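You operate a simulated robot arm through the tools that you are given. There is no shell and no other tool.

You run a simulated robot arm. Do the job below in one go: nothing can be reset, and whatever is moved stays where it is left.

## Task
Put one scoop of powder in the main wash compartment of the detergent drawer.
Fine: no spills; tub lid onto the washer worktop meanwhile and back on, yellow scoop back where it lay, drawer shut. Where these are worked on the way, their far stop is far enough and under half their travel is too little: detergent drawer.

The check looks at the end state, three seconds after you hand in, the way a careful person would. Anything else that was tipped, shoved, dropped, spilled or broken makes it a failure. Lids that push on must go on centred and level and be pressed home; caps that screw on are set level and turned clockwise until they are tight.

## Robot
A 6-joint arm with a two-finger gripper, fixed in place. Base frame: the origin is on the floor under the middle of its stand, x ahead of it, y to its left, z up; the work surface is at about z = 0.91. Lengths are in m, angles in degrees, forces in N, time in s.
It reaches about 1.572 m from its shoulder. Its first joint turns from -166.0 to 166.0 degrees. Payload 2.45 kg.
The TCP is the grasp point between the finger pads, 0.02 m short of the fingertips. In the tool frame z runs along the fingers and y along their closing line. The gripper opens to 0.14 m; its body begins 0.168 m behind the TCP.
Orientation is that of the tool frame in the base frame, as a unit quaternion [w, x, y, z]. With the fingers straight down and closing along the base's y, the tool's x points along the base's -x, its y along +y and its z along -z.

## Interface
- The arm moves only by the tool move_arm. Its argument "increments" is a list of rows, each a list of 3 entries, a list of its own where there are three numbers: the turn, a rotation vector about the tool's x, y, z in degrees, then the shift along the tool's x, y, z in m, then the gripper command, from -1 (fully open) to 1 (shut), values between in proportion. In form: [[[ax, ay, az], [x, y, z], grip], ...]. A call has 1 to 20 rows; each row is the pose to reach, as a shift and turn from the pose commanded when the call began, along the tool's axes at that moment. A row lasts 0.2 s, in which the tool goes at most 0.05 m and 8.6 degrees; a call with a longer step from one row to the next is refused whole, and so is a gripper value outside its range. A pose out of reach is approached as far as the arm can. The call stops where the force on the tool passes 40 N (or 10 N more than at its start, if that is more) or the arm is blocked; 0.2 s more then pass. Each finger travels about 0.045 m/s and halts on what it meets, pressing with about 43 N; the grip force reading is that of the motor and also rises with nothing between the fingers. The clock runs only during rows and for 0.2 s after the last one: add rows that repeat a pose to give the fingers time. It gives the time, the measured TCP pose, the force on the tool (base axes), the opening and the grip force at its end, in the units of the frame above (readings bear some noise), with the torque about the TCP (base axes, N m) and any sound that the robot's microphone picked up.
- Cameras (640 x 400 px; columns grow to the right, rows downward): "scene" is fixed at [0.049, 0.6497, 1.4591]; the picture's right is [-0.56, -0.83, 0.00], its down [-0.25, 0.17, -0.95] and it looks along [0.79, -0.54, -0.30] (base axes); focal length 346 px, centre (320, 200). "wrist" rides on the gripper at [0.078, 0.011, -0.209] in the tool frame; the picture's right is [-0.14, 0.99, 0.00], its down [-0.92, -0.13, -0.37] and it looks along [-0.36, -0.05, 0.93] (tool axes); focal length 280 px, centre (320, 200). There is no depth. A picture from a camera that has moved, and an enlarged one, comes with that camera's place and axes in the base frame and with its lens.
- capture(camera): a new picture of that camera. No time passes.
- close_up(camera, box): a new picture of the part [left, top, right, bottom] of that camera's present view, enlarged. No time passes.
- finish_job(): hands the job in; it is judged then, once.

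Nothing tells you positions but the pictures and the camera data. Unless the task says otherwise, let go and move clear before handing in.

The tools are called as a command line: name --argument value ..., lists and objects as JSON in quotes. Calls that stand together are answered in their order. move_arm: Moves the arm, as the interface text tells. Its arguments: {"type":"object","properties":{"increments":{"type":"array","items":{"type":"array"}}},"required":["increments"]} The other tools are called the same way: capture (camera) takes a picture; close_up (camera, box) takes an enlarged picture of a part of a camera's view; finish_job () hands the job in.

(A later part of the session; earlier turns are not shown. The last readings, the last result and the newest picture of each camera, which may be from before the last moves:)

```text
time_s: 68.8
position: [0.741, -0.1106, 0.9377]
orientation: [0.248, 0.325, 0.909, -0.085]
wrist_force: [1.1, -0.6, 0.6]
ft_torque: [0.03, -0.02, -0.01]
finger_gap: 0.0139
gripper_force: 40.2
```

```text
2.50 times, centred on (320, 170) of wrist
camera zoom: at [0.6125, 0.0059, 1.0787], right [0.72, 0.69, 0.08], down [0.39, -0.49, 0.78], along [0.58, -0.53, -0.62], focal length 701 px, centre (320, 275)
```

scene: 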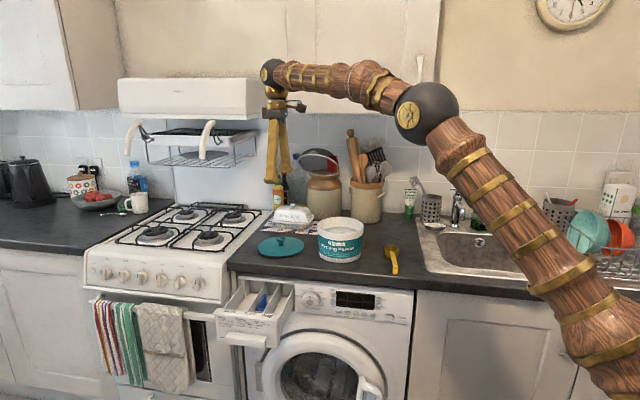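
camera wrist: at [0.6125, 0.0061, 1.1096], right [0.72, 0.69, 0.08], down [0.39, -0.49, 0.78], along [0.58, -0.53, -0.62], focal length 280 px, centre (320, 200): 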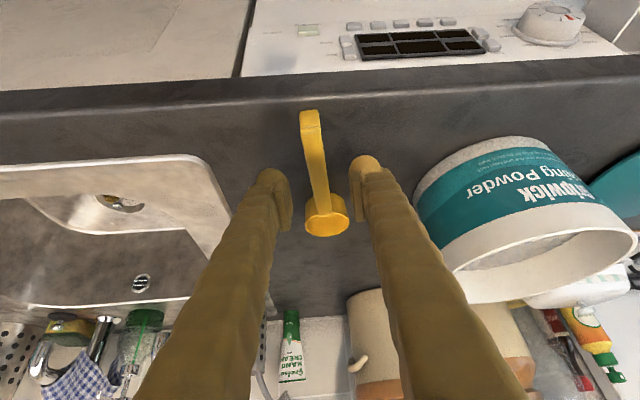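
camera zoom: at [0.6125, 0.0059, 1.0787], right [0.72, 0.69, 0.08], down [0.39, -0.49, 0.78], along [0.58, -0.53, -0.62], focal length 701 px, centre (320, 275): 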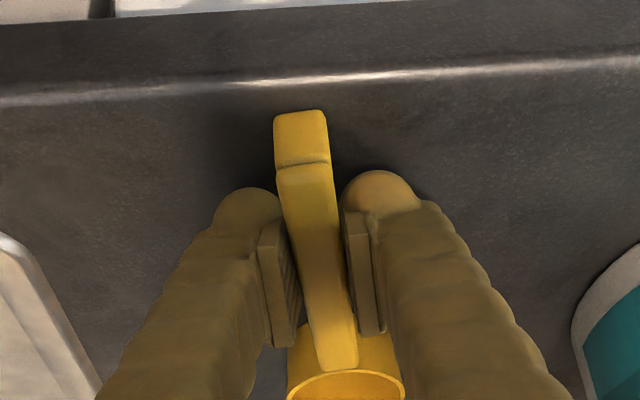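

The scoop handle is held at 13.9 mm with full grip force. I'll lift it straight up and check it stays level in the grip.

move_arm --increments '[[[0, 0, 0], [-0.005, 0, -0.0087], 1], [[0, 0, 0], [-0.0125, 0, -0.0217], 1], [[0, 0, 0], [-0.025, 0, -0.0433], 1], [[0, 0, 0], [-0.0375, 0, -0.065], 1], [[0, 0, 0], [-0.05, 0, -0.0866], 1], [[0, 0, 0], [-0.0625, 0, -0.1083], 1], [[0, 0, 0], [-0.075, 0, -0.13], 1], [[0, 0, 0], [-0.075, 0, -0.13], 1]]'

capture --camera "wrist"

close_up --camera "scene" --box '[340, 150, 440, 290]'

```text
time_s: 70.5
position: [0.7394, -0.108, 1.0876]
orientation: [0.249, 0.325, 0.908, -0.086]
wrist_force: [1.2, -0.4, -0.7]
ft_torque: [0.0, 0.03, 0.02]
finger_gap: 0.0139
gripper_force: 40.5
```

```text
taken
camera wrist: at [0.6102, 0.0074, 1.2288], right [0.72, 0.69, 0.08], down [0.39, -0.49, 0.78], along [0.58, -0.53, -0.62], focal length 280 px, centre (320, 200)
```

wrist: 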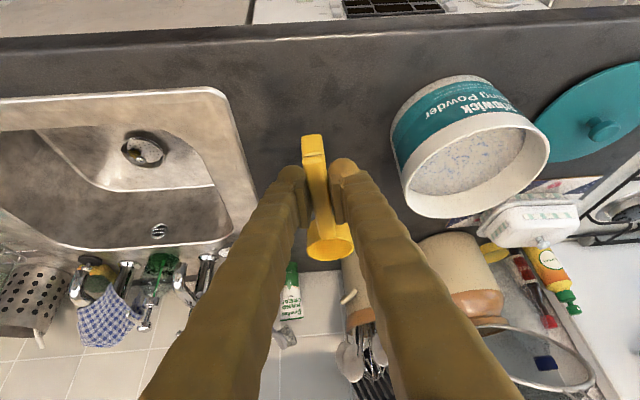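

```text
2.86 times, centred on (390, 220) of scene
camera zoom: at [0.049, 0.6497, 1.4591], right [-0.56, -0.83, 0.0], down [-0.25, 0.17, -0.95], along [0.79, -0.54, -0.3], focal length 988 px, centre (120, 143)
```

zoom: 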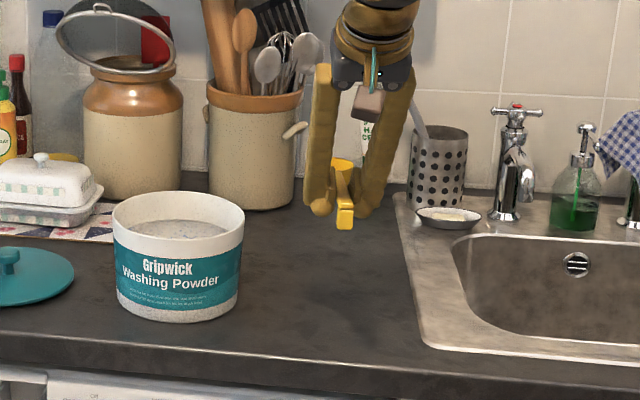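

The scoop is steady in the grip. I'll turn it about the vertical so the handle points toward the sink side and the cup toward the cooker. That's the heading I want for scooping and pouring.

move_arm --increments '[[[-4.22, 0, -7.31], [0, 0, 0], 1], [[-8.44, 0, -14.62], [-0.002, 0, -0.003], 1], [[-12.66, 0, -21.93], [-0.004, 0, -0.006], 1], [[-16.88, 0, -29.24], [-0.005, 0, -0.009], 1], [[-21.1, 0, -36.55], [-0.005, 0, -0.009], 1], [[-25.32, 0, -43.86], [-0.005, 0, -0.009], 1], [[-29.54, 0, -51.17], [-0.005, 0, -0.009], 1], [[-33.76, 0, -58.48], [-0.005, 0, -0.009], 1], [[-37.98, 0, -65.79], [-0.005, 0, -0.009], 1], [[-42.2, 0, -73.1], [-0.005, 0, -0.009], 1], [[-42.2, 0, -73.1], [-0.005, 0, -0.009], 1]]'

capture --camera "wrist"

capture --camera "scene"

```text
time_s: 73.0
position: [0.7391, -0.1089, 1.0985]
orientation: [0.244, -0.372, 0.89, 0.097]
wrist_force: [0.3, 0.6, 0.7]
ft_torque: [-0.03, 0.04, 0.0]
finger_gap: 0.014
gripper_force: 40.7
```

```text
taken
camera wrist: at [0.6073, -0.2257, 1.2392], right [-0.62, 0.78, 0.06], down [0.51, 0.35, 0.78], along [0.59, 0.52, -0.62], focal length 280 px, centre (320, 200)
```

wrist: 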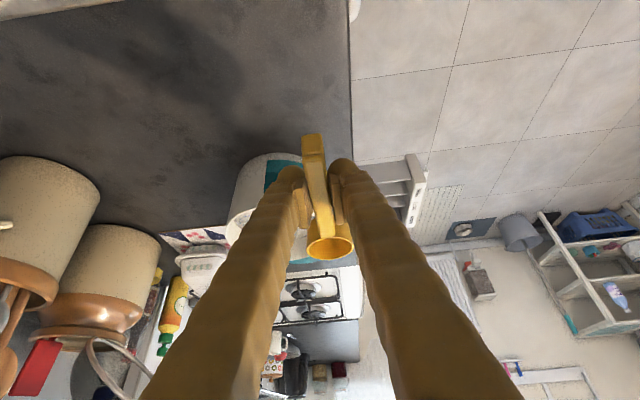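

```text
taken
```

scene: 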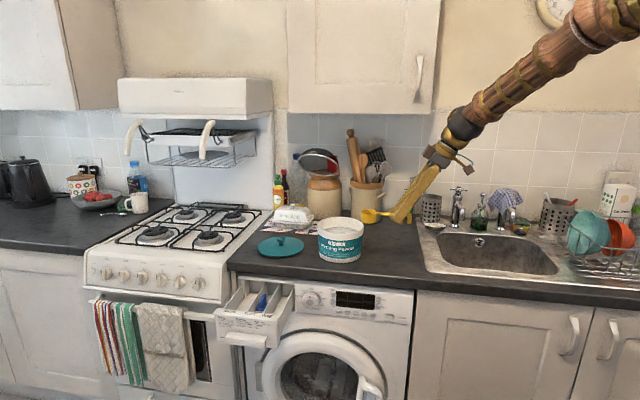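

The scoop is level and heading correctly. Before filling it, I'll rehearse the pour with the empty scoop to be sure the arm can do that motion, moving over to the drawer first.

move_arm --increments '[[[0, 0, 0], [-0.0253, 0.0103, 0.0196], 1], [[0, 0, 0], [-0.0507, 0.0206, 0.0393], 1], [[0, 0, 0], [-0.076, 0.0309, 0.0589], 1], [[0, 0, 0], [-0.1014, 0.0412, 0.0785], 1], [[0, 0, 0], [-0.1267, 0.0515, 0.0982], 1], [[0, 0, 0], [-0.1521, 0.0618, 0.1178], 1], [[0, 0, 0], [-0.1774, 0.0721, 0.1374], 1], [[0, 0, 0], [-0.2027, 0.0824, 0.1571], 1], [[0, 0, 0], [-0.2281, 0.0927, 0.1767], 1], [[0, 0, 0], [-0.2534, 0.103, 0.1963], 1], [[0, 0, 0], [-0.2788, 0.1133, 0.216], 1], [[0, 0, 0], [-0.3041, 0.1236, 0.2356], 1], [[0, 0, 0], [-0.3041, 0.1236, 0.2356], 1]]'

capture --camera "wrist"

capture --camera "scene"

```text
time_s: 75.8
position: [0.9213, 0.2493, 1.0469]
orientation: [0.245, -0.371, 0.891, 0.096]
wrist_force: [0.8, -0.2, -0.2]
ft_torque: [-0.04, -0.01, -0.01]
finger_gap: 0.0136
gripper_force: 40.3
```

```text
taken
camera wrist: at [0.7904, 0.1343, 1.1883], right [-0.62, 0.78, 0.06], down [0.52, 0.35, 0.78], along [0.59, 0.52, -0.62], focal length 280 px, centre (320, 200)
```

wrist: 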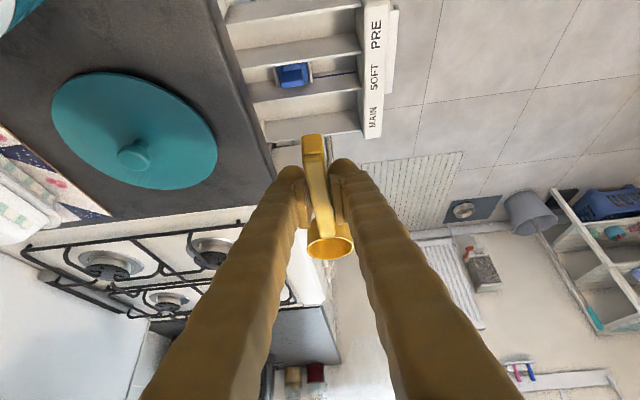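

```text
taken
```

scene: 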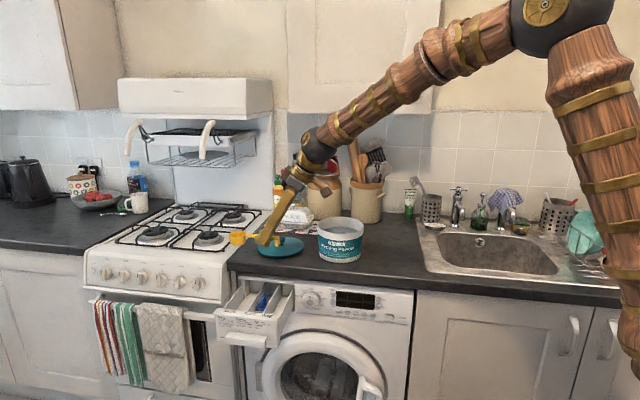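

The cup is right over the MAIN compartment, still well above it. I'll rehearse the first part of the roll about the handle axis.

move_arm --increments '[[[7.19, 0, -4.15], [0, 0, 0], 1], [[14.38, 0, -8.3], [0, 0, 0], 1], [[21.57, 0, -12.45], [0, 0, 0], 1], [[28.76, 0, -16.6], [0, 0, 0], 1], [[35.95, 0, -20.75], [0, 0, 0], 1], [[43.14, 0, -24.9], [0, 0, 0], 1], [[50.33, 0, -29.05], [0, 0, 0], 1], [[57.52, 0, -33.2], [0, 0, 0], 1], [[64.71, 0, -37.35], [0, 0, 0], 1]]'

capture --camera "scene"

```text
time_s: 77.8
position: [0.9211, 0.2487, 1.0476]
orientation: [0.418, -0.437, 0.646, -0.466]
wrist_force: [0.6, -0.2, 0.0]
ft_torque: [0.01, 0.03, 0.02]
finger_gap: 0.0139
gripper_force: 39.5
```

```text
taken
```

scene: 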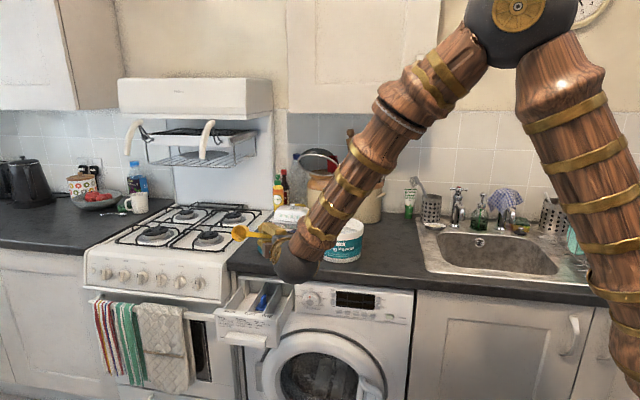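

That worked without trouble. I'll continue the rehearsal to about 125°.

move_arm --increments '[[[7.19, 0, -4.15], [0, 0, 0], 1], [[14.38, 0, -8.3], [0, 0, 0], 1], [[21.57, 0, -12.45], [0, 0, 0], 1], [[28.76, 0, -16.6], [0, 0, 0], 1], [[35.95, 0, -20.75], [0, 0, 0], 1], [[43.14, 0, -24.9], [0, 0, 0], 1]]'

capture --camera "scene"

capture --camera "wrist"

```text
time_s: 79.2
position: [0.9208, 0.2486, 1.0483]
orientation: [-0.442, 0.379, -0.323, 0.746]
wrist_force: [-0.6, 0.9, -0.1]
ft_torque: [0.03, 0.07, -0.01]
finger_gap: 0.0138
gripper_force: 40.5
```

```text
taken
```

scene: 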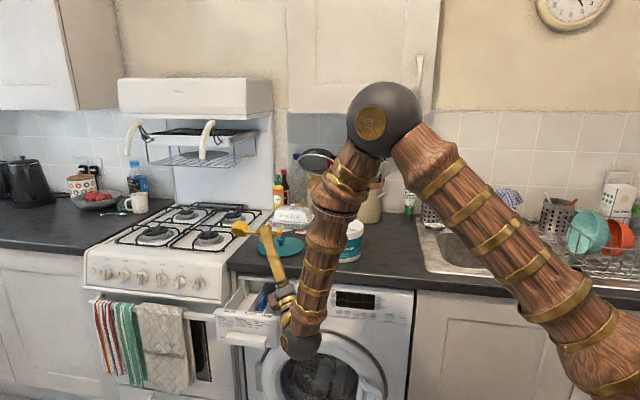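

```text
taken
camera wrist: at [0.7218, 0.2028, 0.9573], right [0.45, -0.27, -0.85], down [-0.07, 0.94, -0.34], along [0.89, 0.21, 0.41], focal length 280 px, centre (320, 200)
```

wrist: 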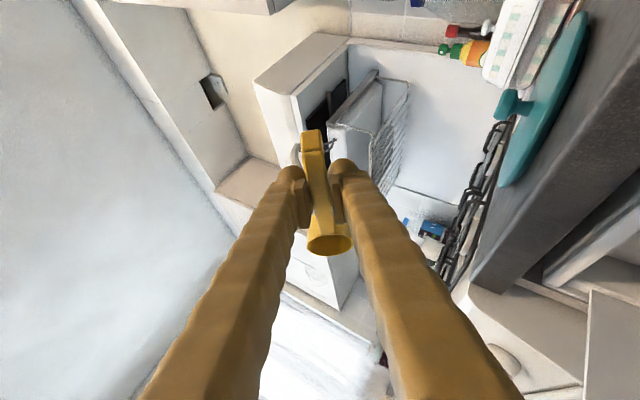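

The full 125° roll is reachable, so the pour plan works. I'll roll back to level.

move_arm --increments '[[[-7.19, 0, 4.15], [0, 0, 0], 1], [[-14.38, 0, 8.3], [0, 0, 0], 1], [[-21.57, 0, 12.45], [0, 0, 0], 1], [[-28.76, 0, 16.6], [0, 0, 0], 1], [[-35.95, 0, 20.75], [0, 0, 0], 1], [[-43.14, 0, 24.9], [0, 0, 0], 1], [[-50.33, 0, 29.05], [0, 0, 0], 1], [[-57.52, 0, 33.2], [0, 0, 0], 1], [[-64.71, 0, 37.35], [0, 0, 0], 1], [[-71.9, 0, 41.5], [0, 0, 0], 1], [[-79.09, 0, 45.65], [0, 0, 0], 1], [[-86.28, 0, 49.8], [0, 0, 0], 1], [[-93.47, 0, 53.95], [0, 0, 0], 1], [[-100.66, 0, 58.1], [0, 0, 0], 1], [[-107.85, 0, 62.25], [0, 0, 0], 1], [[-107.85, 0, 62.25], [0, 0, 0], 1]]'

capture --camera "wrist"

```text
time_s: 82.5
position: [0.921, 0.2476, 1.0478]
orientation: [0.244, -0.371, 0.891, 0.097]
wrist_force: [0.4, 0.2, 0.0]
ft_torque: [-0.01, 0.0, 0.0]
finger_gap: 0.0139
gripper_force: 40.0
```

```text
taken
camera wrist: at [0.79, 0.1321, 1.189], right [-0.62, 0.78, 0.06], down [0.52, 0.34, 0.78], along [0.59, 0.52, -0.62], focal length 280 px, centre (320, 200)
```

wrist: 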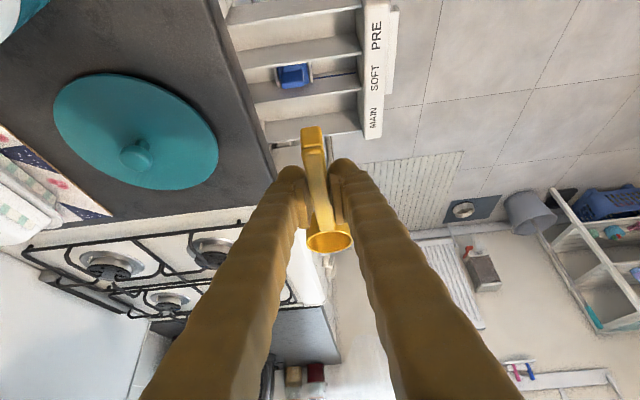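

Level again. I'll take a close look at the MAIN compartment from here to pin down its exact position relative to the tool.

close_up --camera "wrist" --box '[210, 0, 410, 160]'

close_up --camera "scene" --box '[205, 220, 315, 350]'

```text
2.50 times, centred on (310, 80) of wrist
camera zoom: at [0.79, 0.1321, 1.189], right [-0.62, 0.78, 0.06], down [0.52, 0.34, 0.78], along [0.59, 0.52, -0.62], focal length 701 px, centre (345, 500)
```

zoom: 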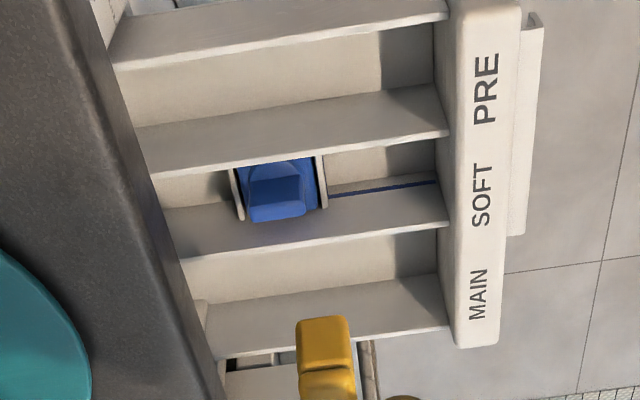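

```text
3.08 times, centred on (260, 285) of scene
camera zoom: at [0.049, 0.6497, 1.4591], right [-0.56, -0.83, 0.0], down [-0.25, 0.17, -0.95], along [0.79, -0.54, -0.3], focal length 1064 px, centre (505, -62)
```

zoom: 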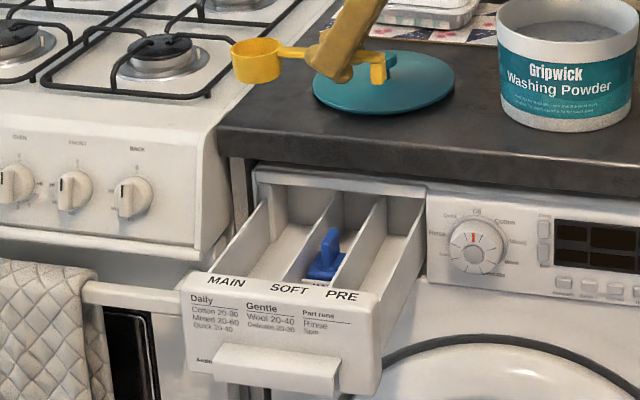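

MAIN runs about e1 0.878–0.950 with its front wall at n ≈ -0.408, and the cup sits 87 mm from the TCP. Now I'll raise the scoop and carry it, level, back over the tub.

move_arm --increments '[[[0, 0, 0], [-0.0132, -0.0002, -0.0224], 1], [[0, 0, 0], [-0.0263, -0.0005, -0.0448], 1], [[0, 0, 0], [0.001, -0.0226, -0.0607], 1], [[0, 0, 0], [0.0284, -0.0447, -0.0765], 1], [[0, 0, 0], [0.0557, -0.0668, -0.0924], 1], [[0, 0, 0], [0.0831, -0.0889, -0.1083], 1], [[0, 0, 0], [0.1104, -0.111, -0.1241], 1], [[0, 0, 0], [0.1378, -0.1331, -0.14], 1], [[0, 0, 0], [0.1651, -0.1552, -0.1559], 1], [[0, 0, 0], [0.1925, -0.1773, -0.1717], 1], [[0, 0, 0], [0.2198, -0.1994, -0.1876], 1], [[0, 0, 0], [0.2198, -0.1994, -0.1876], 1]]'

capture --camera "wrist"

capture --camera "scene"

```text
time_s: 85.2
position: [0.8592, -0.0926, 1.1002]
orientation: [0.243, -0.372, 0.891, 0.097]
wrist_force: [0.4, -0.3, -1.1]
ft_torque: [0.0, -0.01, 0.02]
finger_gap: 0.0139
gripper_force: 40.3
```

```text
taken
camera wrist: at [0.7286, -0.2087, 1.2421], right [-0.62, 0.78, 0.06], down [0.52, 0.35, 0.78], along [0.59, 0.52, -0.62], focal length 280 px, centre (320, 200)
```

wrist: 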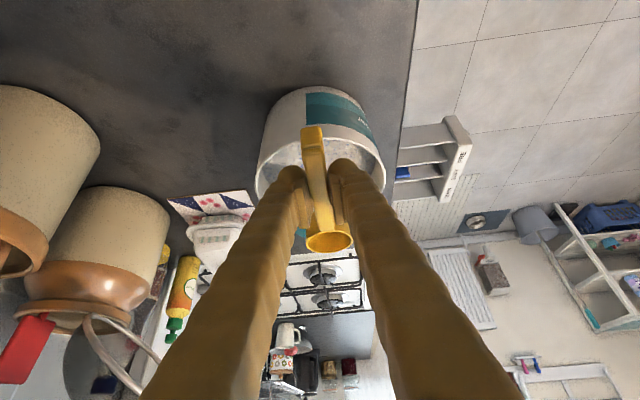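

```text
taken
```

scene: 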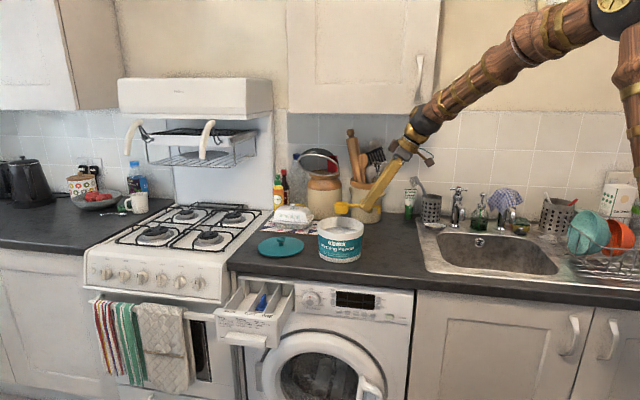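

The cup is level above the tub. I'll check the alignment in close-up from both cameras.

close_up --camera "scene" --box '[290, 150, 450, 270]'

close_up --camera "wrist" --box '[230, 70, 410, 270]'

```text
3.33 times, centred on (370, 210) of scene
camera zoom: at [0.049, 0.6497, 1.4591], right [-0.56, -0.83, 0.0], down [-0.25, 0.17, -0.95], along [0.79, -0.54, -0.3], focal length 1152 px, centre (153, 167)
```

zoom: 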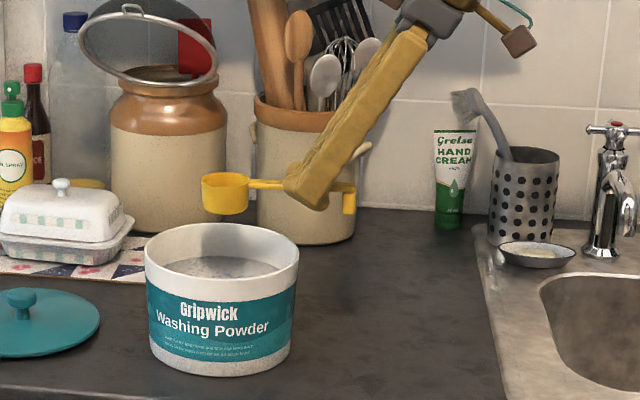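

```text
2.00 times, centred on (320, 170) of wrist
camera zoom: at [0.7286, -0.2087, 1.2421], right [-0.62, 0.78, 0.06], down [0.52, 0.35, 0.78], along [0.59, 0.52, -0.62], focal length 561 px, centre (320, 260)
```

zoom: 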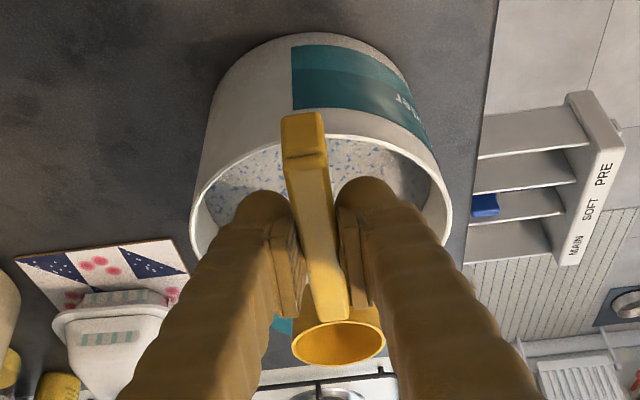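

The cup is centred over the tub in both views. I'll tip the cup forward to about 54° and bring it down to just touch the powder.

move_arm --increments '[[[0, 8, 0], [-0.0007, -0.003, 0.0015], 1], [[0, 16, 0], [-0.0039, -0.003, 0.0012], 1], [[0, 24, 0], [-0.0082, -0.003, 0.0023], 1], [[0, 32, 0], [-0.0137, -0.003, 0.0049], 1], [[0, 40, 0], [-0.0174, -0.003, 0.0132], 1], [[0, 48, 0], [-0.019, -0.003, 0.0275], 1], [[0, 54, 0], [-0.0169, -0.003, 0.0452], 1], [[0, 54, 0], [-0.0169, -0.003, 0.0452], 1]]'

capture --camera "wrist"

close_up --camera "scene" --box '[290, 150, 450, 270]'

```text
time_s: 87.0
position: [0.8892, -0.0719, 1.071]
orientation: [-0.188, -0.374, 0.905, -0.082]
wrist_force: [0.5, 0.7, 0.1]
ft_torque: [-0.03, -0.03, 0.01]
finger_gap: 0.0138
gripper_force: 40.3
```

```text
taken
camera wrist: at [0.8885, -0.0557, 1.2941], right [-0.61, 0.79, -0.06], down [0.79, 0.61, -0.03], along [0.01, -0.07, -1.0], focal length 280 px, centre (320, 200)
```

wrist: 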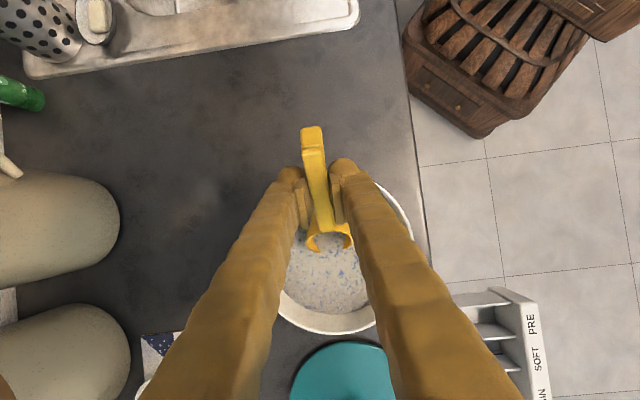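

```text
3.33 times, centred on (370, 210) of scene
camera zoom: at [0.049, 0.6497, 1.4591], right [-0.56, -0.83, 0.0], down [-0.25, 0.17, -0.95], along [0.79, -0.54, -0.3], focal length 1152 px, centre (153, 167)
```

zoom: 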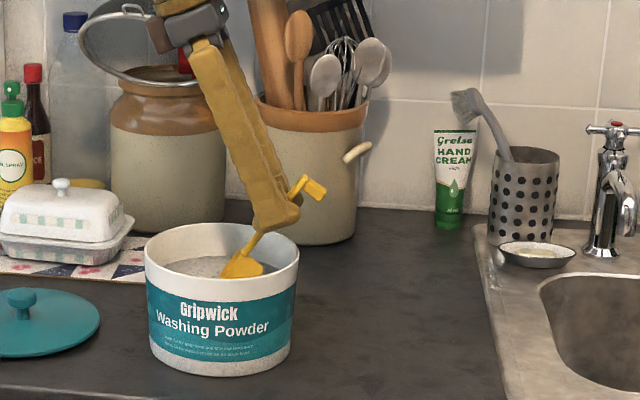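

The cup's front lip looks like it's just entering the powder. I'll zoom in from above.

close_up --camera "wrist" --box '[250, 170, 420, 340]'

```text
2.35 times, centred on (335, 255) of wrist
camera zoom: at [0.8885, -0.0557, 1.2941], right [-0.61, 0.79, -0.06], down [0.79, 0.61, -0.03], along [0.01, -0.07, -1.0], focal length 660 px, centre (285, 71)
```

zoom: 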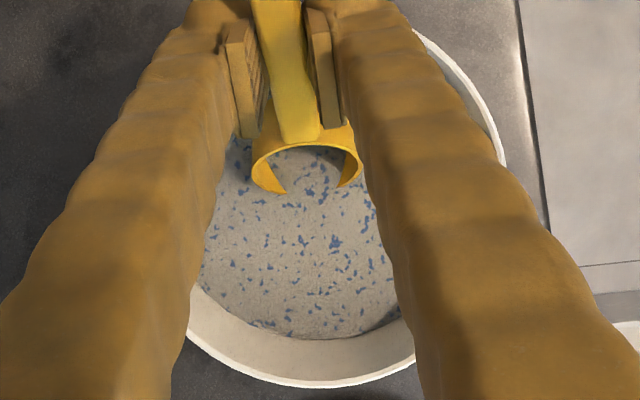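

The powder level is higher than I thought, about Z 0.99: it cuts the cup roughly at mid-mouth. I'll push down and forward, curling the cup until the mouth is fully under the surface.

move_arm --increments '[[[0, 0, 0], [-0.007, 0.002, 0.0111], 1], [[0, 0, 0], [-0.015, 0.002, 0.0219], 1], [[0, -4, 0], [-0.02, 0.002, 0.028], 1], [[0, -9, 0], [-0.0249, 0.002, 0.0336], 1], [[0, -14, 0], [-0.0316, 0.002, 0.0367], 1], [[0, -18, 0], [-0.0336, 0.002, 0.0387], 1], [[0, -18, 0], [-0.0336, 0.002, 0.0387], 1]]'

close_up --camera "wrist" --box '[220, 90, 440, 340]'

close_up --camera "scene" --box '[290, 180, 410, 270]'

```text
time_s: 88.5
position: [0.8992, -0.0591, 1.0213]
orientation: [-0.044, -0.383, 0.923, -0.023]
wrist_force: [-10.4, -10.7, 17.4]
ft_torque: [-0.53, 0.54, 0.03]
finger_gap: 0.0137
gripper_force: 40.6
```

```text
1.60 times, centred on (330, 215) of wrist
camera zoom: at [0.8489, -0.0926, 1.2371], right [-0.6, 0.8, -0.02], down [0.76, 0.59, 0.28], along [0.23, 0.15, -0.96], focal length 449 px, centre (304, 176)
```

zoom: 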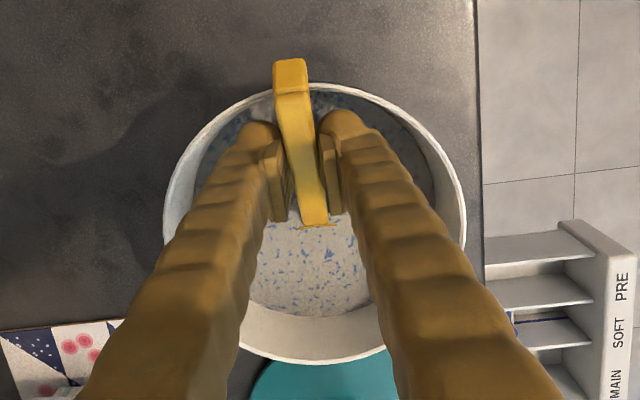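

```text
4.44 times, centred on (350, 225) of scene
camera zoom: at [0.049, 0.6497, 1.4591], right [-0.56, -0.83, 0.0], down [-0.25, 0.17, -0.95], along [0.79, -0.54, -0.3], focal length 1536 px, centre (187, 89)
```

zoom: 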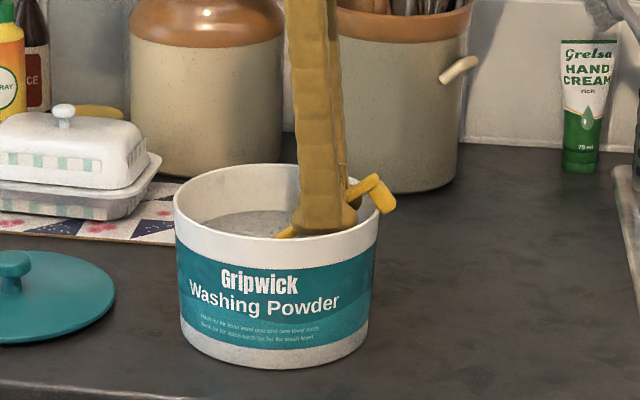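

The mouth is fully buried and the tub hasn't shifted, but there's a 15–17 N reaction. I'll check whether the handle or its foot is touching the tub rim.

close_up --camera "scene" --box '[340, 210, 390, 245]'

close_up --camera "wrist" --box '[270, 90, 370, 190]'

```text
11.43 times, centred on (365, 228) of scene
camera zoom: at [0.049, 0.6497, 1.4591], right [-0.56, -0.83, 0.0], down [-0.25, 0.17, -0.95], along [0.79, -0.54, -0.3], focal length 3950 px, centre (-194, -114)
```

zoom: 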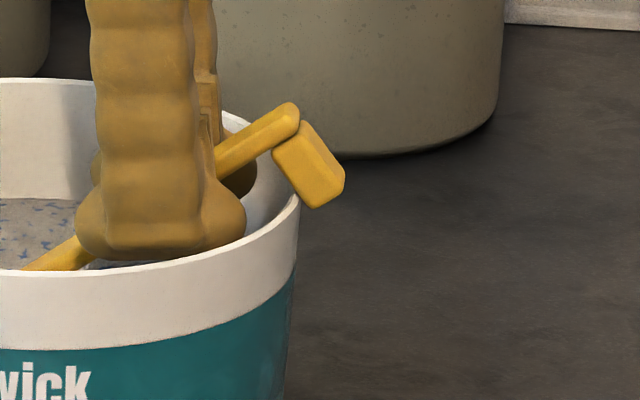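

```text
4.00 times, centred on (320, 140) of wrist
camera zoom: at [0.8489, -0.0926, 1.2371], right [-0.6, 0.8, -0.02], down [0.76, 0.59, 0.28], along [0.23, 0.15, -0.96], focal length 1122 px, centre (320, 440)
```

zoom: 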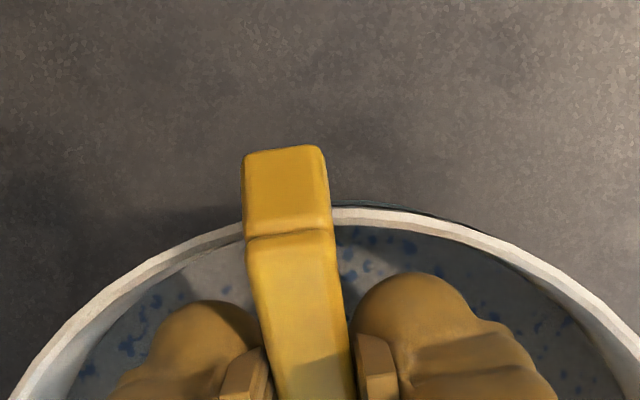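

The foot's inner face is touching the outside of the tub rim. I'll back off 1 cm with the cup still buried, to clear it.

move_arm --increments '[[[0, 0, 0], [0.005, 0, 0.0005], 1], [[0, 0, 0], [0.01, 0, 0.001], 1], [[0, 0, 0], [0.01, 0, 0.001], 1]]'

close_up --camera "scene" --box '[310, 195, 400, 265]'

close_up --camera "wrist" --box '[220, 90, 440, 340]'

```text
time_s: 89.3
position: [0.8928, -0.0649, 1.0224]
orientation: [-0.044, -0.383, 0.922, -0.023]
wrist_force: [0.1, -0.3, -1.0]
ft_torque: [0.0, 0.0, 0.02]
finger_gap: 0.014
gripper_force: 39.5
```

```text
5.71 times, centred on (355, 230) of scene
camera zoom: at [0.049, 0.6497, 1.4591], right [-0.56, -0.83, 0.0], down [-0.25, 0.17, -0.95], along [0.79, -0.54, -0.3], focal length 1975 px, centre (120, 29)
```

zoom: 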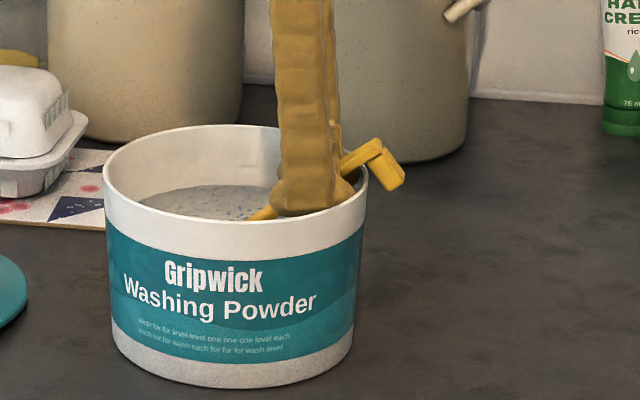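

```text
1.60 times, centred on (330, 215) of wrist
camera zoom: at [0.8422, -0.0985, 1.2373], right [-0.6, 0.8, -0.02], down [0.76, 0.59, 0.28], along [0.23, 0.15, -0.96], focal length 449 px, centre (304, 176)
```

zoom: 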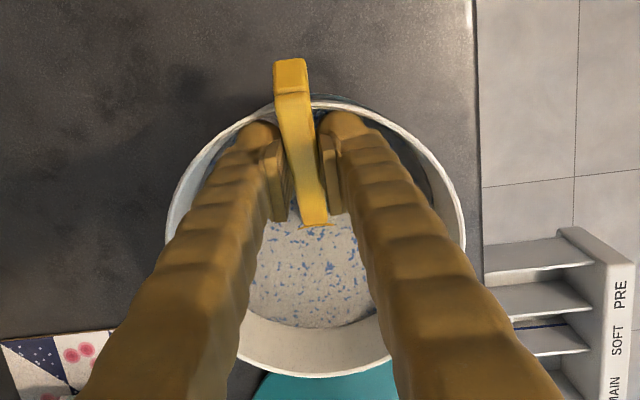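

Contact is gone and the tub hasn't moved. I'll dip a touch deeper to be sure the mouth is fully covered, then lift while levelling the cup inside the tub.

move_arm --increments '[[[0, 0, 0], [-0.0006, 0, 0.006], 1], [[0, 0, 0], [-0.0006, 0, 0.006], 1], [[0, -3, 0], [0.0026, 0, 0.001], 1], [[0, -6, 0], [0.0049, 0, 0.0021], 1], [[0, -9, 0], [0.0076, 0, -0.0018], 1], [[0, -12, 0], [0.0103, 0, -0.0075], 1], [[0, -16, 0], [0.0131, 0, -0.0116], 1], [[0, -21, 0], [0.0159, 0, -0.0161], 1], [[0, -26, 0], [0.0193, 0, -0.0205], 1], [[0, -31, 0], [0.0228, 0, -0.0247], 1], [[0, -36, 0], [0.0257, 0, -0.0288], 1], [[0, -36, 0], [0.0272, 0, -0.0438], 1], [[0, -36, 0], [0.0272, 0, -0.0438], 1]]'

capture --camera "wrist"

close_up --camera "scene" --box '[310, 180, 410, 260]'

close_up --camera "wrist" --box '[250, 80, 410, 280]'

```text
time_s: 92.2
position: [0.877, -0.0812, 1.068]
orientation: [0.244, -0.372, 0.891, 0.097]
wrist_force: [0.2, 0.4, -0.1]
ft_torque: [-0.05, 0.03, -0.02]
finger_gap: 0.0137
gripper_force: 39.8
```

```text
taken
camera wrist: at [0.7446, -0.1973, 1.208], right [-0.62, 0.78, 0.06], down [0.51, 0.34, 0.78], along [0.59, 0.52, -0.62], focal length 280 px, centre (320, 200)
```

wrist: 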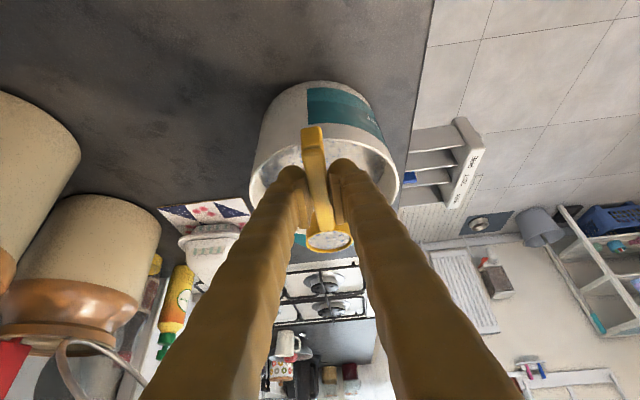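

```text
5.00 times, centred on (360, 220) of scene
camera zoom: at [0.049, 0.6497, 1.4591], right [-0.56, -0.83, 0.0], down [-0.25, 0.17, -0.95], along [0.79, -0.54, -0.3], focal length 1728 px, centre (120, 100)
```

zoom: 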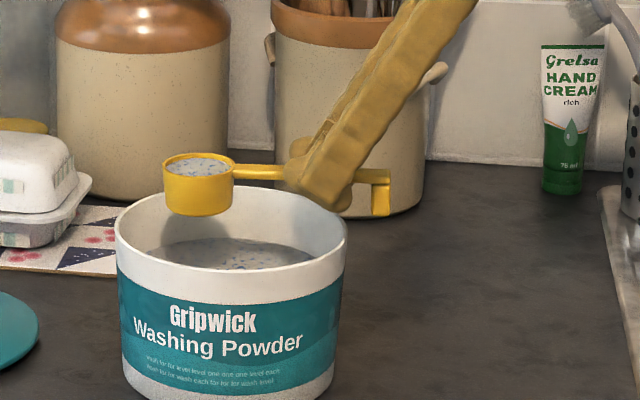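

```text
2.00 times, centred on (330, 180) of wrist
camera zoom: at [0.7446, -0.1973, 1.208], right [-0.62, 0.78, 0.06], down [0.51, 0.34, 0.78], along [0.59, 0.52, -0.62], focal length 561 px, centre (300, 240)
```

zoom: 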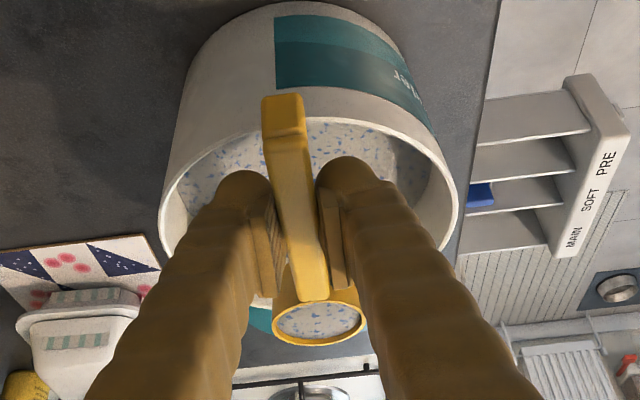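

The cup came up full and level. I'll look closely at the fill and check for spills.

close_up --camera "scene" --box '[335, 205, 385, 235]'

close_up --camera "wrist" --box '[295, 210, 365, 260]'

```text
12.80 times, centred on (360, 220) of scene
camera zoom: at [0.049, 0.6497, 1.4591], right [-0.56, -0.83, 0.0], down [-0.25, 0.17, -0.95], along [0.79, -0.54, -0.3], focal length 4425 px, centre (-192, -56)
```

zoom: 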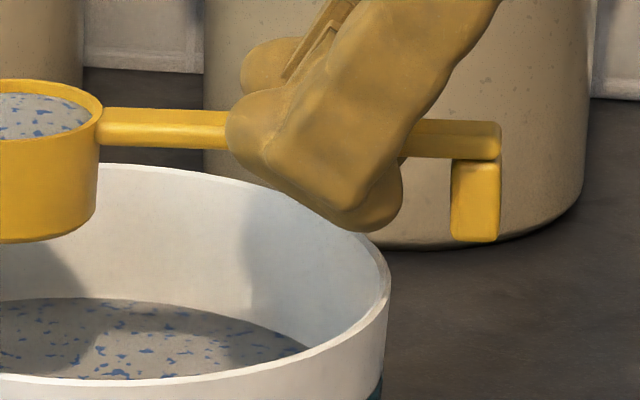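

```text
8.00 times, centred on (330, 235) of wrist
camera zoom: at [0.7446, -0.1973, 1.208], right [-0.62, 0.78, 0.06], down [0.51, 0.34, 0.78], along [0.59, 0.52, -0.62], focal length 2243 px, centre (240, -80)
```

zoom: 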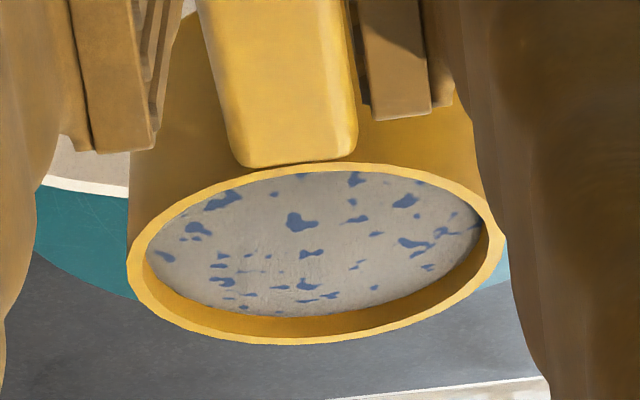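

The cup is about 87% full, a good near-level scoop, with no spills around the tub. I'll raise it and carry it slowly, dead level, to above the MAIN compartment.

move_arm --increments '[[[0, 0, 0], [-0.0059, -0.0001, -0.01], 1], [[0, 0, 0], [-0.0118, -0.0002, -0.02], 1], [[0, 0, 0], [-0.0177, -0.0003, -0.0301], 1], [[0, 0, 0], [-0.0253, 0.0066, -0.0257], 1], [[0, 0, 0], [-0.0405, 0.0205, -0.0169], 1], [[0, 0, 0], [-0.0557, 0.0344, -0.0081], 1], [[0, 0, 0], [-0.0709, 0.0483, 0.0007], 1], [[0, 0, 0], [-0.0861, 0.0622, 0.0095], 1], [[0, 0, 0], [-0.1013, 0.0761, 0.0183], 1], [[0, 0, 0], [-0.1165, 0.09, 0.0271], 1], [[0, 0, 0], [-0.1317, 0.1039, 0.0359], 1], [[0, 0, 0], [-0.1469, 0.1178, 0.0447], 1], [[0, 0, 0], [-0.1621, 0.1317, 0.0535], 1], [[0, 0, 0], [-0.1773, 0.1456, 0.0623], 1], [[0, 0, 0], [-0.1925, 0.1595, 0.0711], 1], [[0, 0, 0], [-0.2077, 0.1734, 0.0799], 1], [[0, 0, 0], [-0.2229, 0.1873, 0.0887], 1], [[0, 0, 0], [-0.238, 0.2012, 0.0975], 1], [[0, 0, 0], [-0.2458, 0.2081, 0.1019], 1], [[0, 0, 0], [-0.2458, 0.2081, 0.1019], 1]]'

capture --camera "wrist"

close_up --camera "scene" --box '[205, 200, 385, 350]'

```text
time_s: 96.3
position: [0.9145, 0.2527, 1.1014]
orientation: [0.244, -0.371, 0.891, 0.096]
wrist_force: [0.3, -0.2, -0.5]
ft_torque: [-0.01, 0.02, -0.01]
finger_gap: 0.0139
gripper_force: 40.0
```

```text
taken
camera wrist: at [0.7835, 0.1369, 1.2429], right [-0.62, 0.78, 0.06], down [0.52, 0.35, 0.78], along [0.59, 0.52, -0.62], focal length 280 px, centre (320, 200)
```

wrist: 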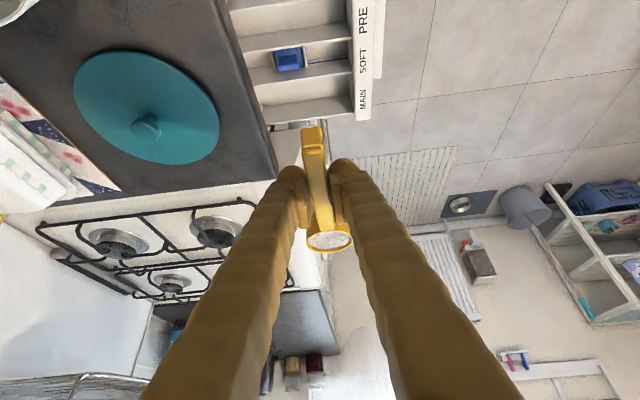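

```text
2.67 times, centred on (295, 275) of scene
camera zoom: at [0.049, 0.6497, 1.4591], right [-0.56, -0.83, 0.0], down [-0.25, 0.17, -0.95], along [0.79, -0.54, -0.3], focal length 922 px, centre (387, 0)
```

zoom: 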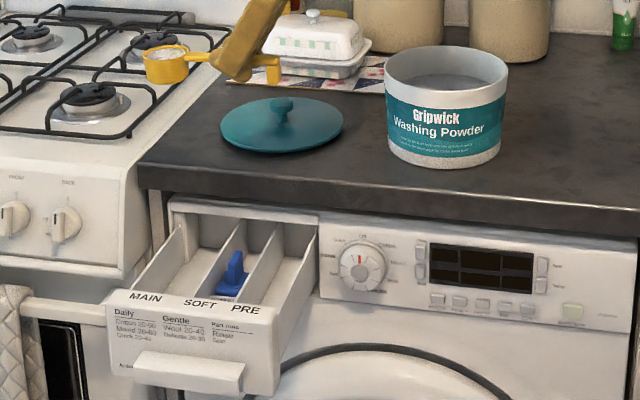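

Directly above MAIN. I'll lower the full cup vertically to just above the drawer.

move_arm --increments '[[[0, 0, 0], [0.0051, 0.0001, 0.0086], 1], [[0, 0, 0], [0.0152, 0.0003, 0.0258], 1], [[0, 0, 0], [0.0253, 0.0004, 0.0431], 1], [[0, 0, 0], [0.0355, 0.0006, 0.0603], 1], [[0, 0, 0], [0.0456, 0.0008, 0.0775], 1], [[0, 0, 0], [0.0557, 0.001, 0.0947], 1], [[0, 0, 0], [0.0658, 0.0012, 0.1119], 1], [[0, 0, 0], [0.076, 0.0014, 0.1292], 1], [[0, 0, 0], [0.0836, 0.0015, 0.1421], 1], [[0, 0, 0], [0.0886, 0.0016, 0.1507], 1], [[0, 0, 0], [0.0886, 0.0016, 0.1507], 1]]'

capture --camera "wrist"

close_up --camera "scene" --box '[205, 230, 325, 350]'

```text
time_s: 98.8
position: [0.9143, 0.2527, 0.9265]
orientation: [0.243, -0.371, 0.891, 0.096]
wrist_force: [0.7, -0.5, -0.8]
ft_torque: [0.01, 0.02, -0.05]
finger_gap: 0.0137
gripper_force: 40.8
```

```text
taken
camera wrist: at [0.7826, 0.1367, 1.0677], right [-0.62, 0.78, 0.06], down [0.51, 0.35, 0.78], along [0.59, 0.52, -0.62], focal length 280 px, centre (320, 200)
```

wrist: 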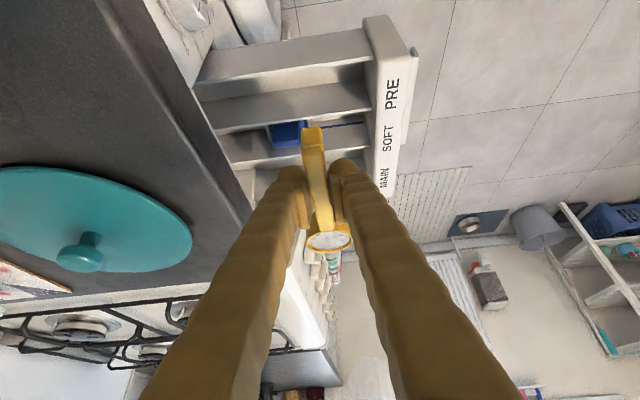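

```text
3.33 times, centred on (265, 290) of scene
camera zoom: at [0.049, 0.6497, 1.4591], right [-0.56, -0.83, 0.0], down [-0.25, 0.17, -0.95], along [0.79, -0.54, -0.3], focal length 1152 px, centre (503, -100)
```

zoom: 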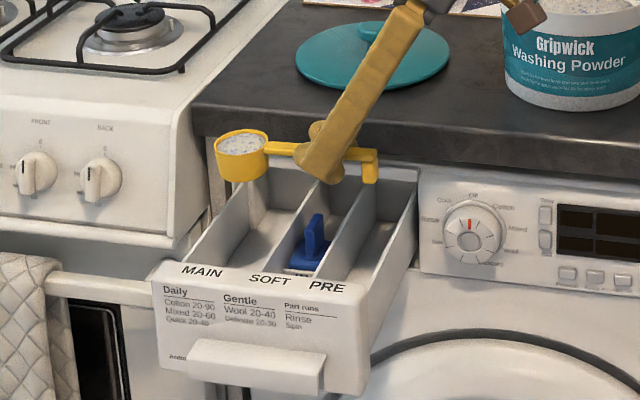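

The cup is right above MAIN, with walls on both sides. I'll pour by rolling the scoop about its handle to 90°, slowly, then pause.

move_arm --increments '[[[5.2, 0, -3.0], [0.0013, 0, -0.0008], 1], [[10.4, 0, -6.1], [0.0026, 0, -0.0015], 1], [[15.5, 0, -9.1], [0.0026, 0, -0.0015], 1], [[20.7, 0, -12.1], [0.0026, 0, -0.0015], 1], [[25.9, 0, -15.2], [0.0026, 0, -0.0015], 1], [[31.1, 0, -18.2], [0.0026, 0, -0.0015], 1], [[36.2, 0, -21.3], [0.0026, 0, -0.0015], 1], [[41.4, 0, -24.3], [0.0026, 0, -0.0015], 1], [[46.6, 0, -27.3], [0.0026, 0, -0.0015], 1], [[51.8, 0, -30.4], [0.0026, 0, -0.0015], 1], [[56.9, 0, -33.4], [0.0026, 0, -0.0015], 1], [[62.1, 0, -36.4], [0.0026, 0, -0.0015], 1], [[67.3, 0, -39.5], [0.0026, 0, -0.0015], 1], [[72.5, 0, -42.5], [0.0026, 0, -0.0015], 1], [[77.6, 0, -45.5], [0.0026, 0, -0.0015], 1], [[77.6, 0, -45.5], [0.0026, 0, -0.0015], 1], [[77.6, 0, -45.5], [0.0026, 0, -0.0015], 1]]'

capture --camera "scene"

close_up --camera "scene" --box '[205, 230, 325, 350]'

capture --camera "wrist"

```text
time_s: 102.3
position: [0.9113, 0.2516, 0.9275]
orientation: [-0.432, 0.433, -0.556, 0.562]
wrist_force: [0.4, 0.6, 0.2]
ft_torque: [-0.01, 0.01, 0.0]
finger_gap: 0.014
gripper_force: 39.9
out of reach, approached as far as the arm can: row 4, 5, 6
```

```text
taken
```

scene: 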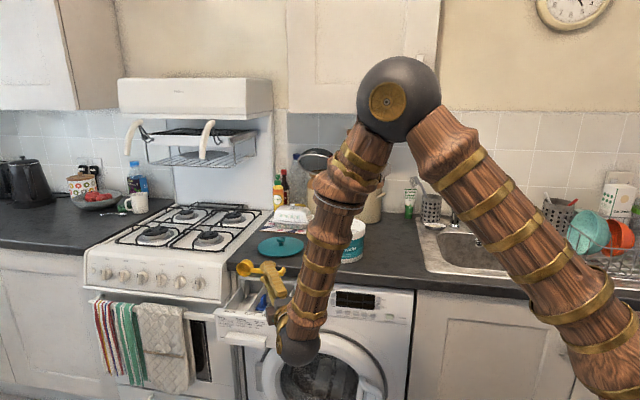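

```text
3.33 times, centred on (265, 290) of scene
camera zoom: at [0.049, 0.6497, 1.4591], right [-0.56, -0.83, 0.0], down [-0.25, 0.17, -0.95], along [0.79, -0.54, -0.3], focal length 1152 px, centre (503, -100)
```

zoom: 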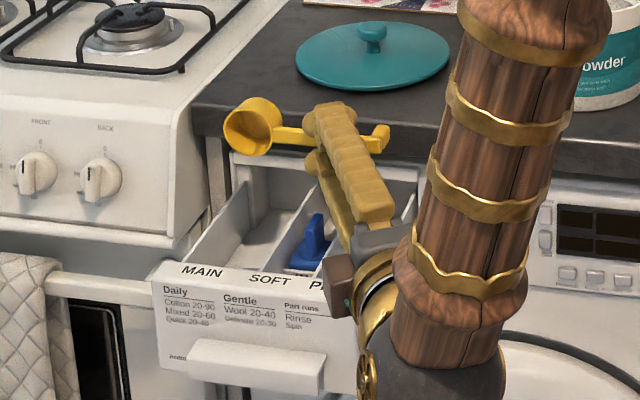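

```text
taken
camera wrist: at [0.6896, 0.226, 0.9154], right [0.04, 0.13, -0.99], down [-0.13, 0.98, 0.12], along [0.99, 0.12, 0.06], focal length 280 px, centre (320, 200)
```

wrist: 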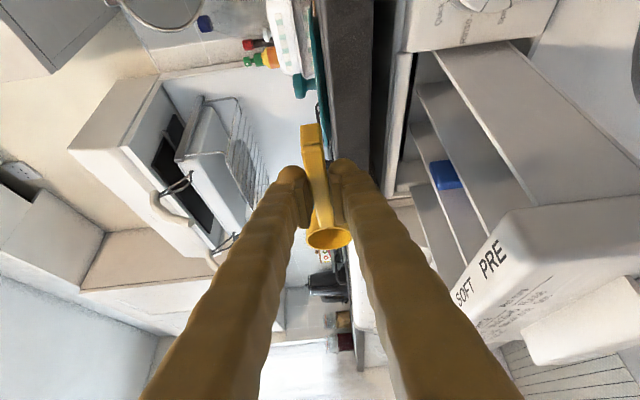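

The cup looks empty already at 90°. I'll check where the powder landed.

close_up --camera "scene" --box '[215, 270, 305, 330]'

close_up --camera "scene" --box '[210, 250, 270, 300]'

close_up --camera "wrist" --box '[280, 200, 380, 270]'

```text
6.67 times, centred on (260, 300) of scene
camera zoom: at [0.049, 0.6497, 1.4591], right [-0.56, -0.83, 0.0], down [-0.25, 0.17, -0.95], along [0.79, -0.54, -0.3], focal length 2304 px, centre (720, -467)
```

zoom: 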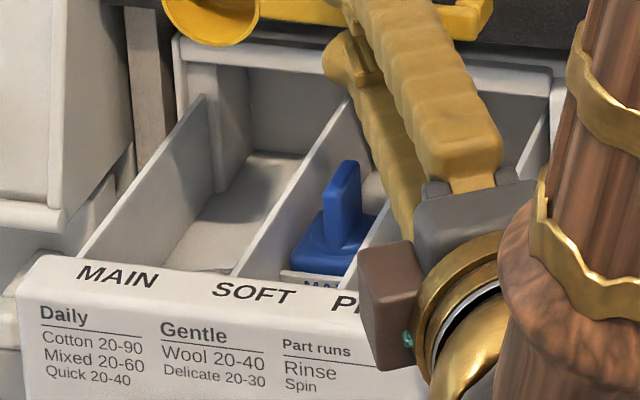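

```text
8.00 times, centred on (240, 275) of scene
camera zoom: at [0.049, 0.6497, 1.4591], right [-0.56, -0.83, 0.0], down [-0.25, 0.17, -0.95], along [0.79, -0.54, -0.3], focal length 2765 px, centre (960, -400)
```

zoom: 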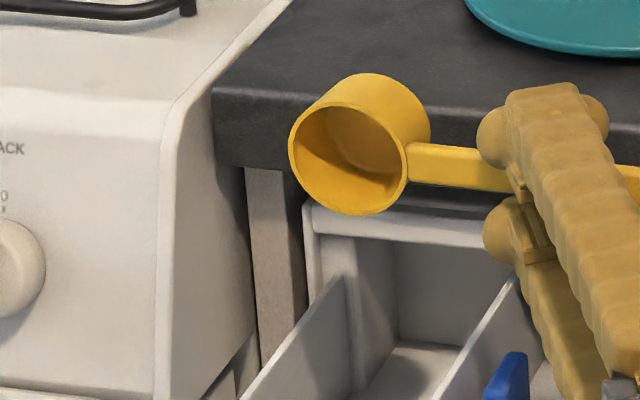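

```text
5.71 times, centred on (330, 235) of wrist
camera zoom: at [0.6896, 0.226, 0.9154], right [0.04, 0.13, -0.99], down [-0.13, 0.98, 0.12], along [0.99, 0.12, 0.06], focal length 1602 px, centre (263, 0)
```

zoom: 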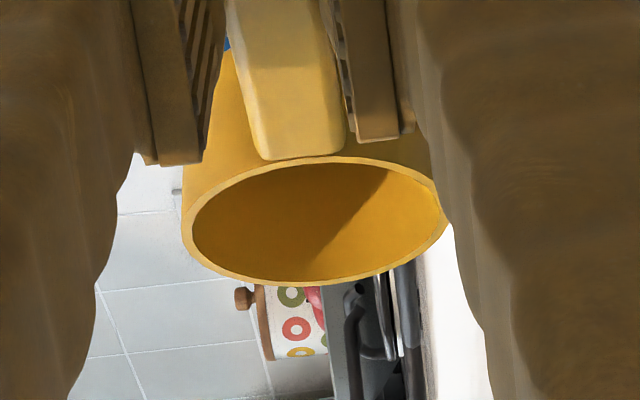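

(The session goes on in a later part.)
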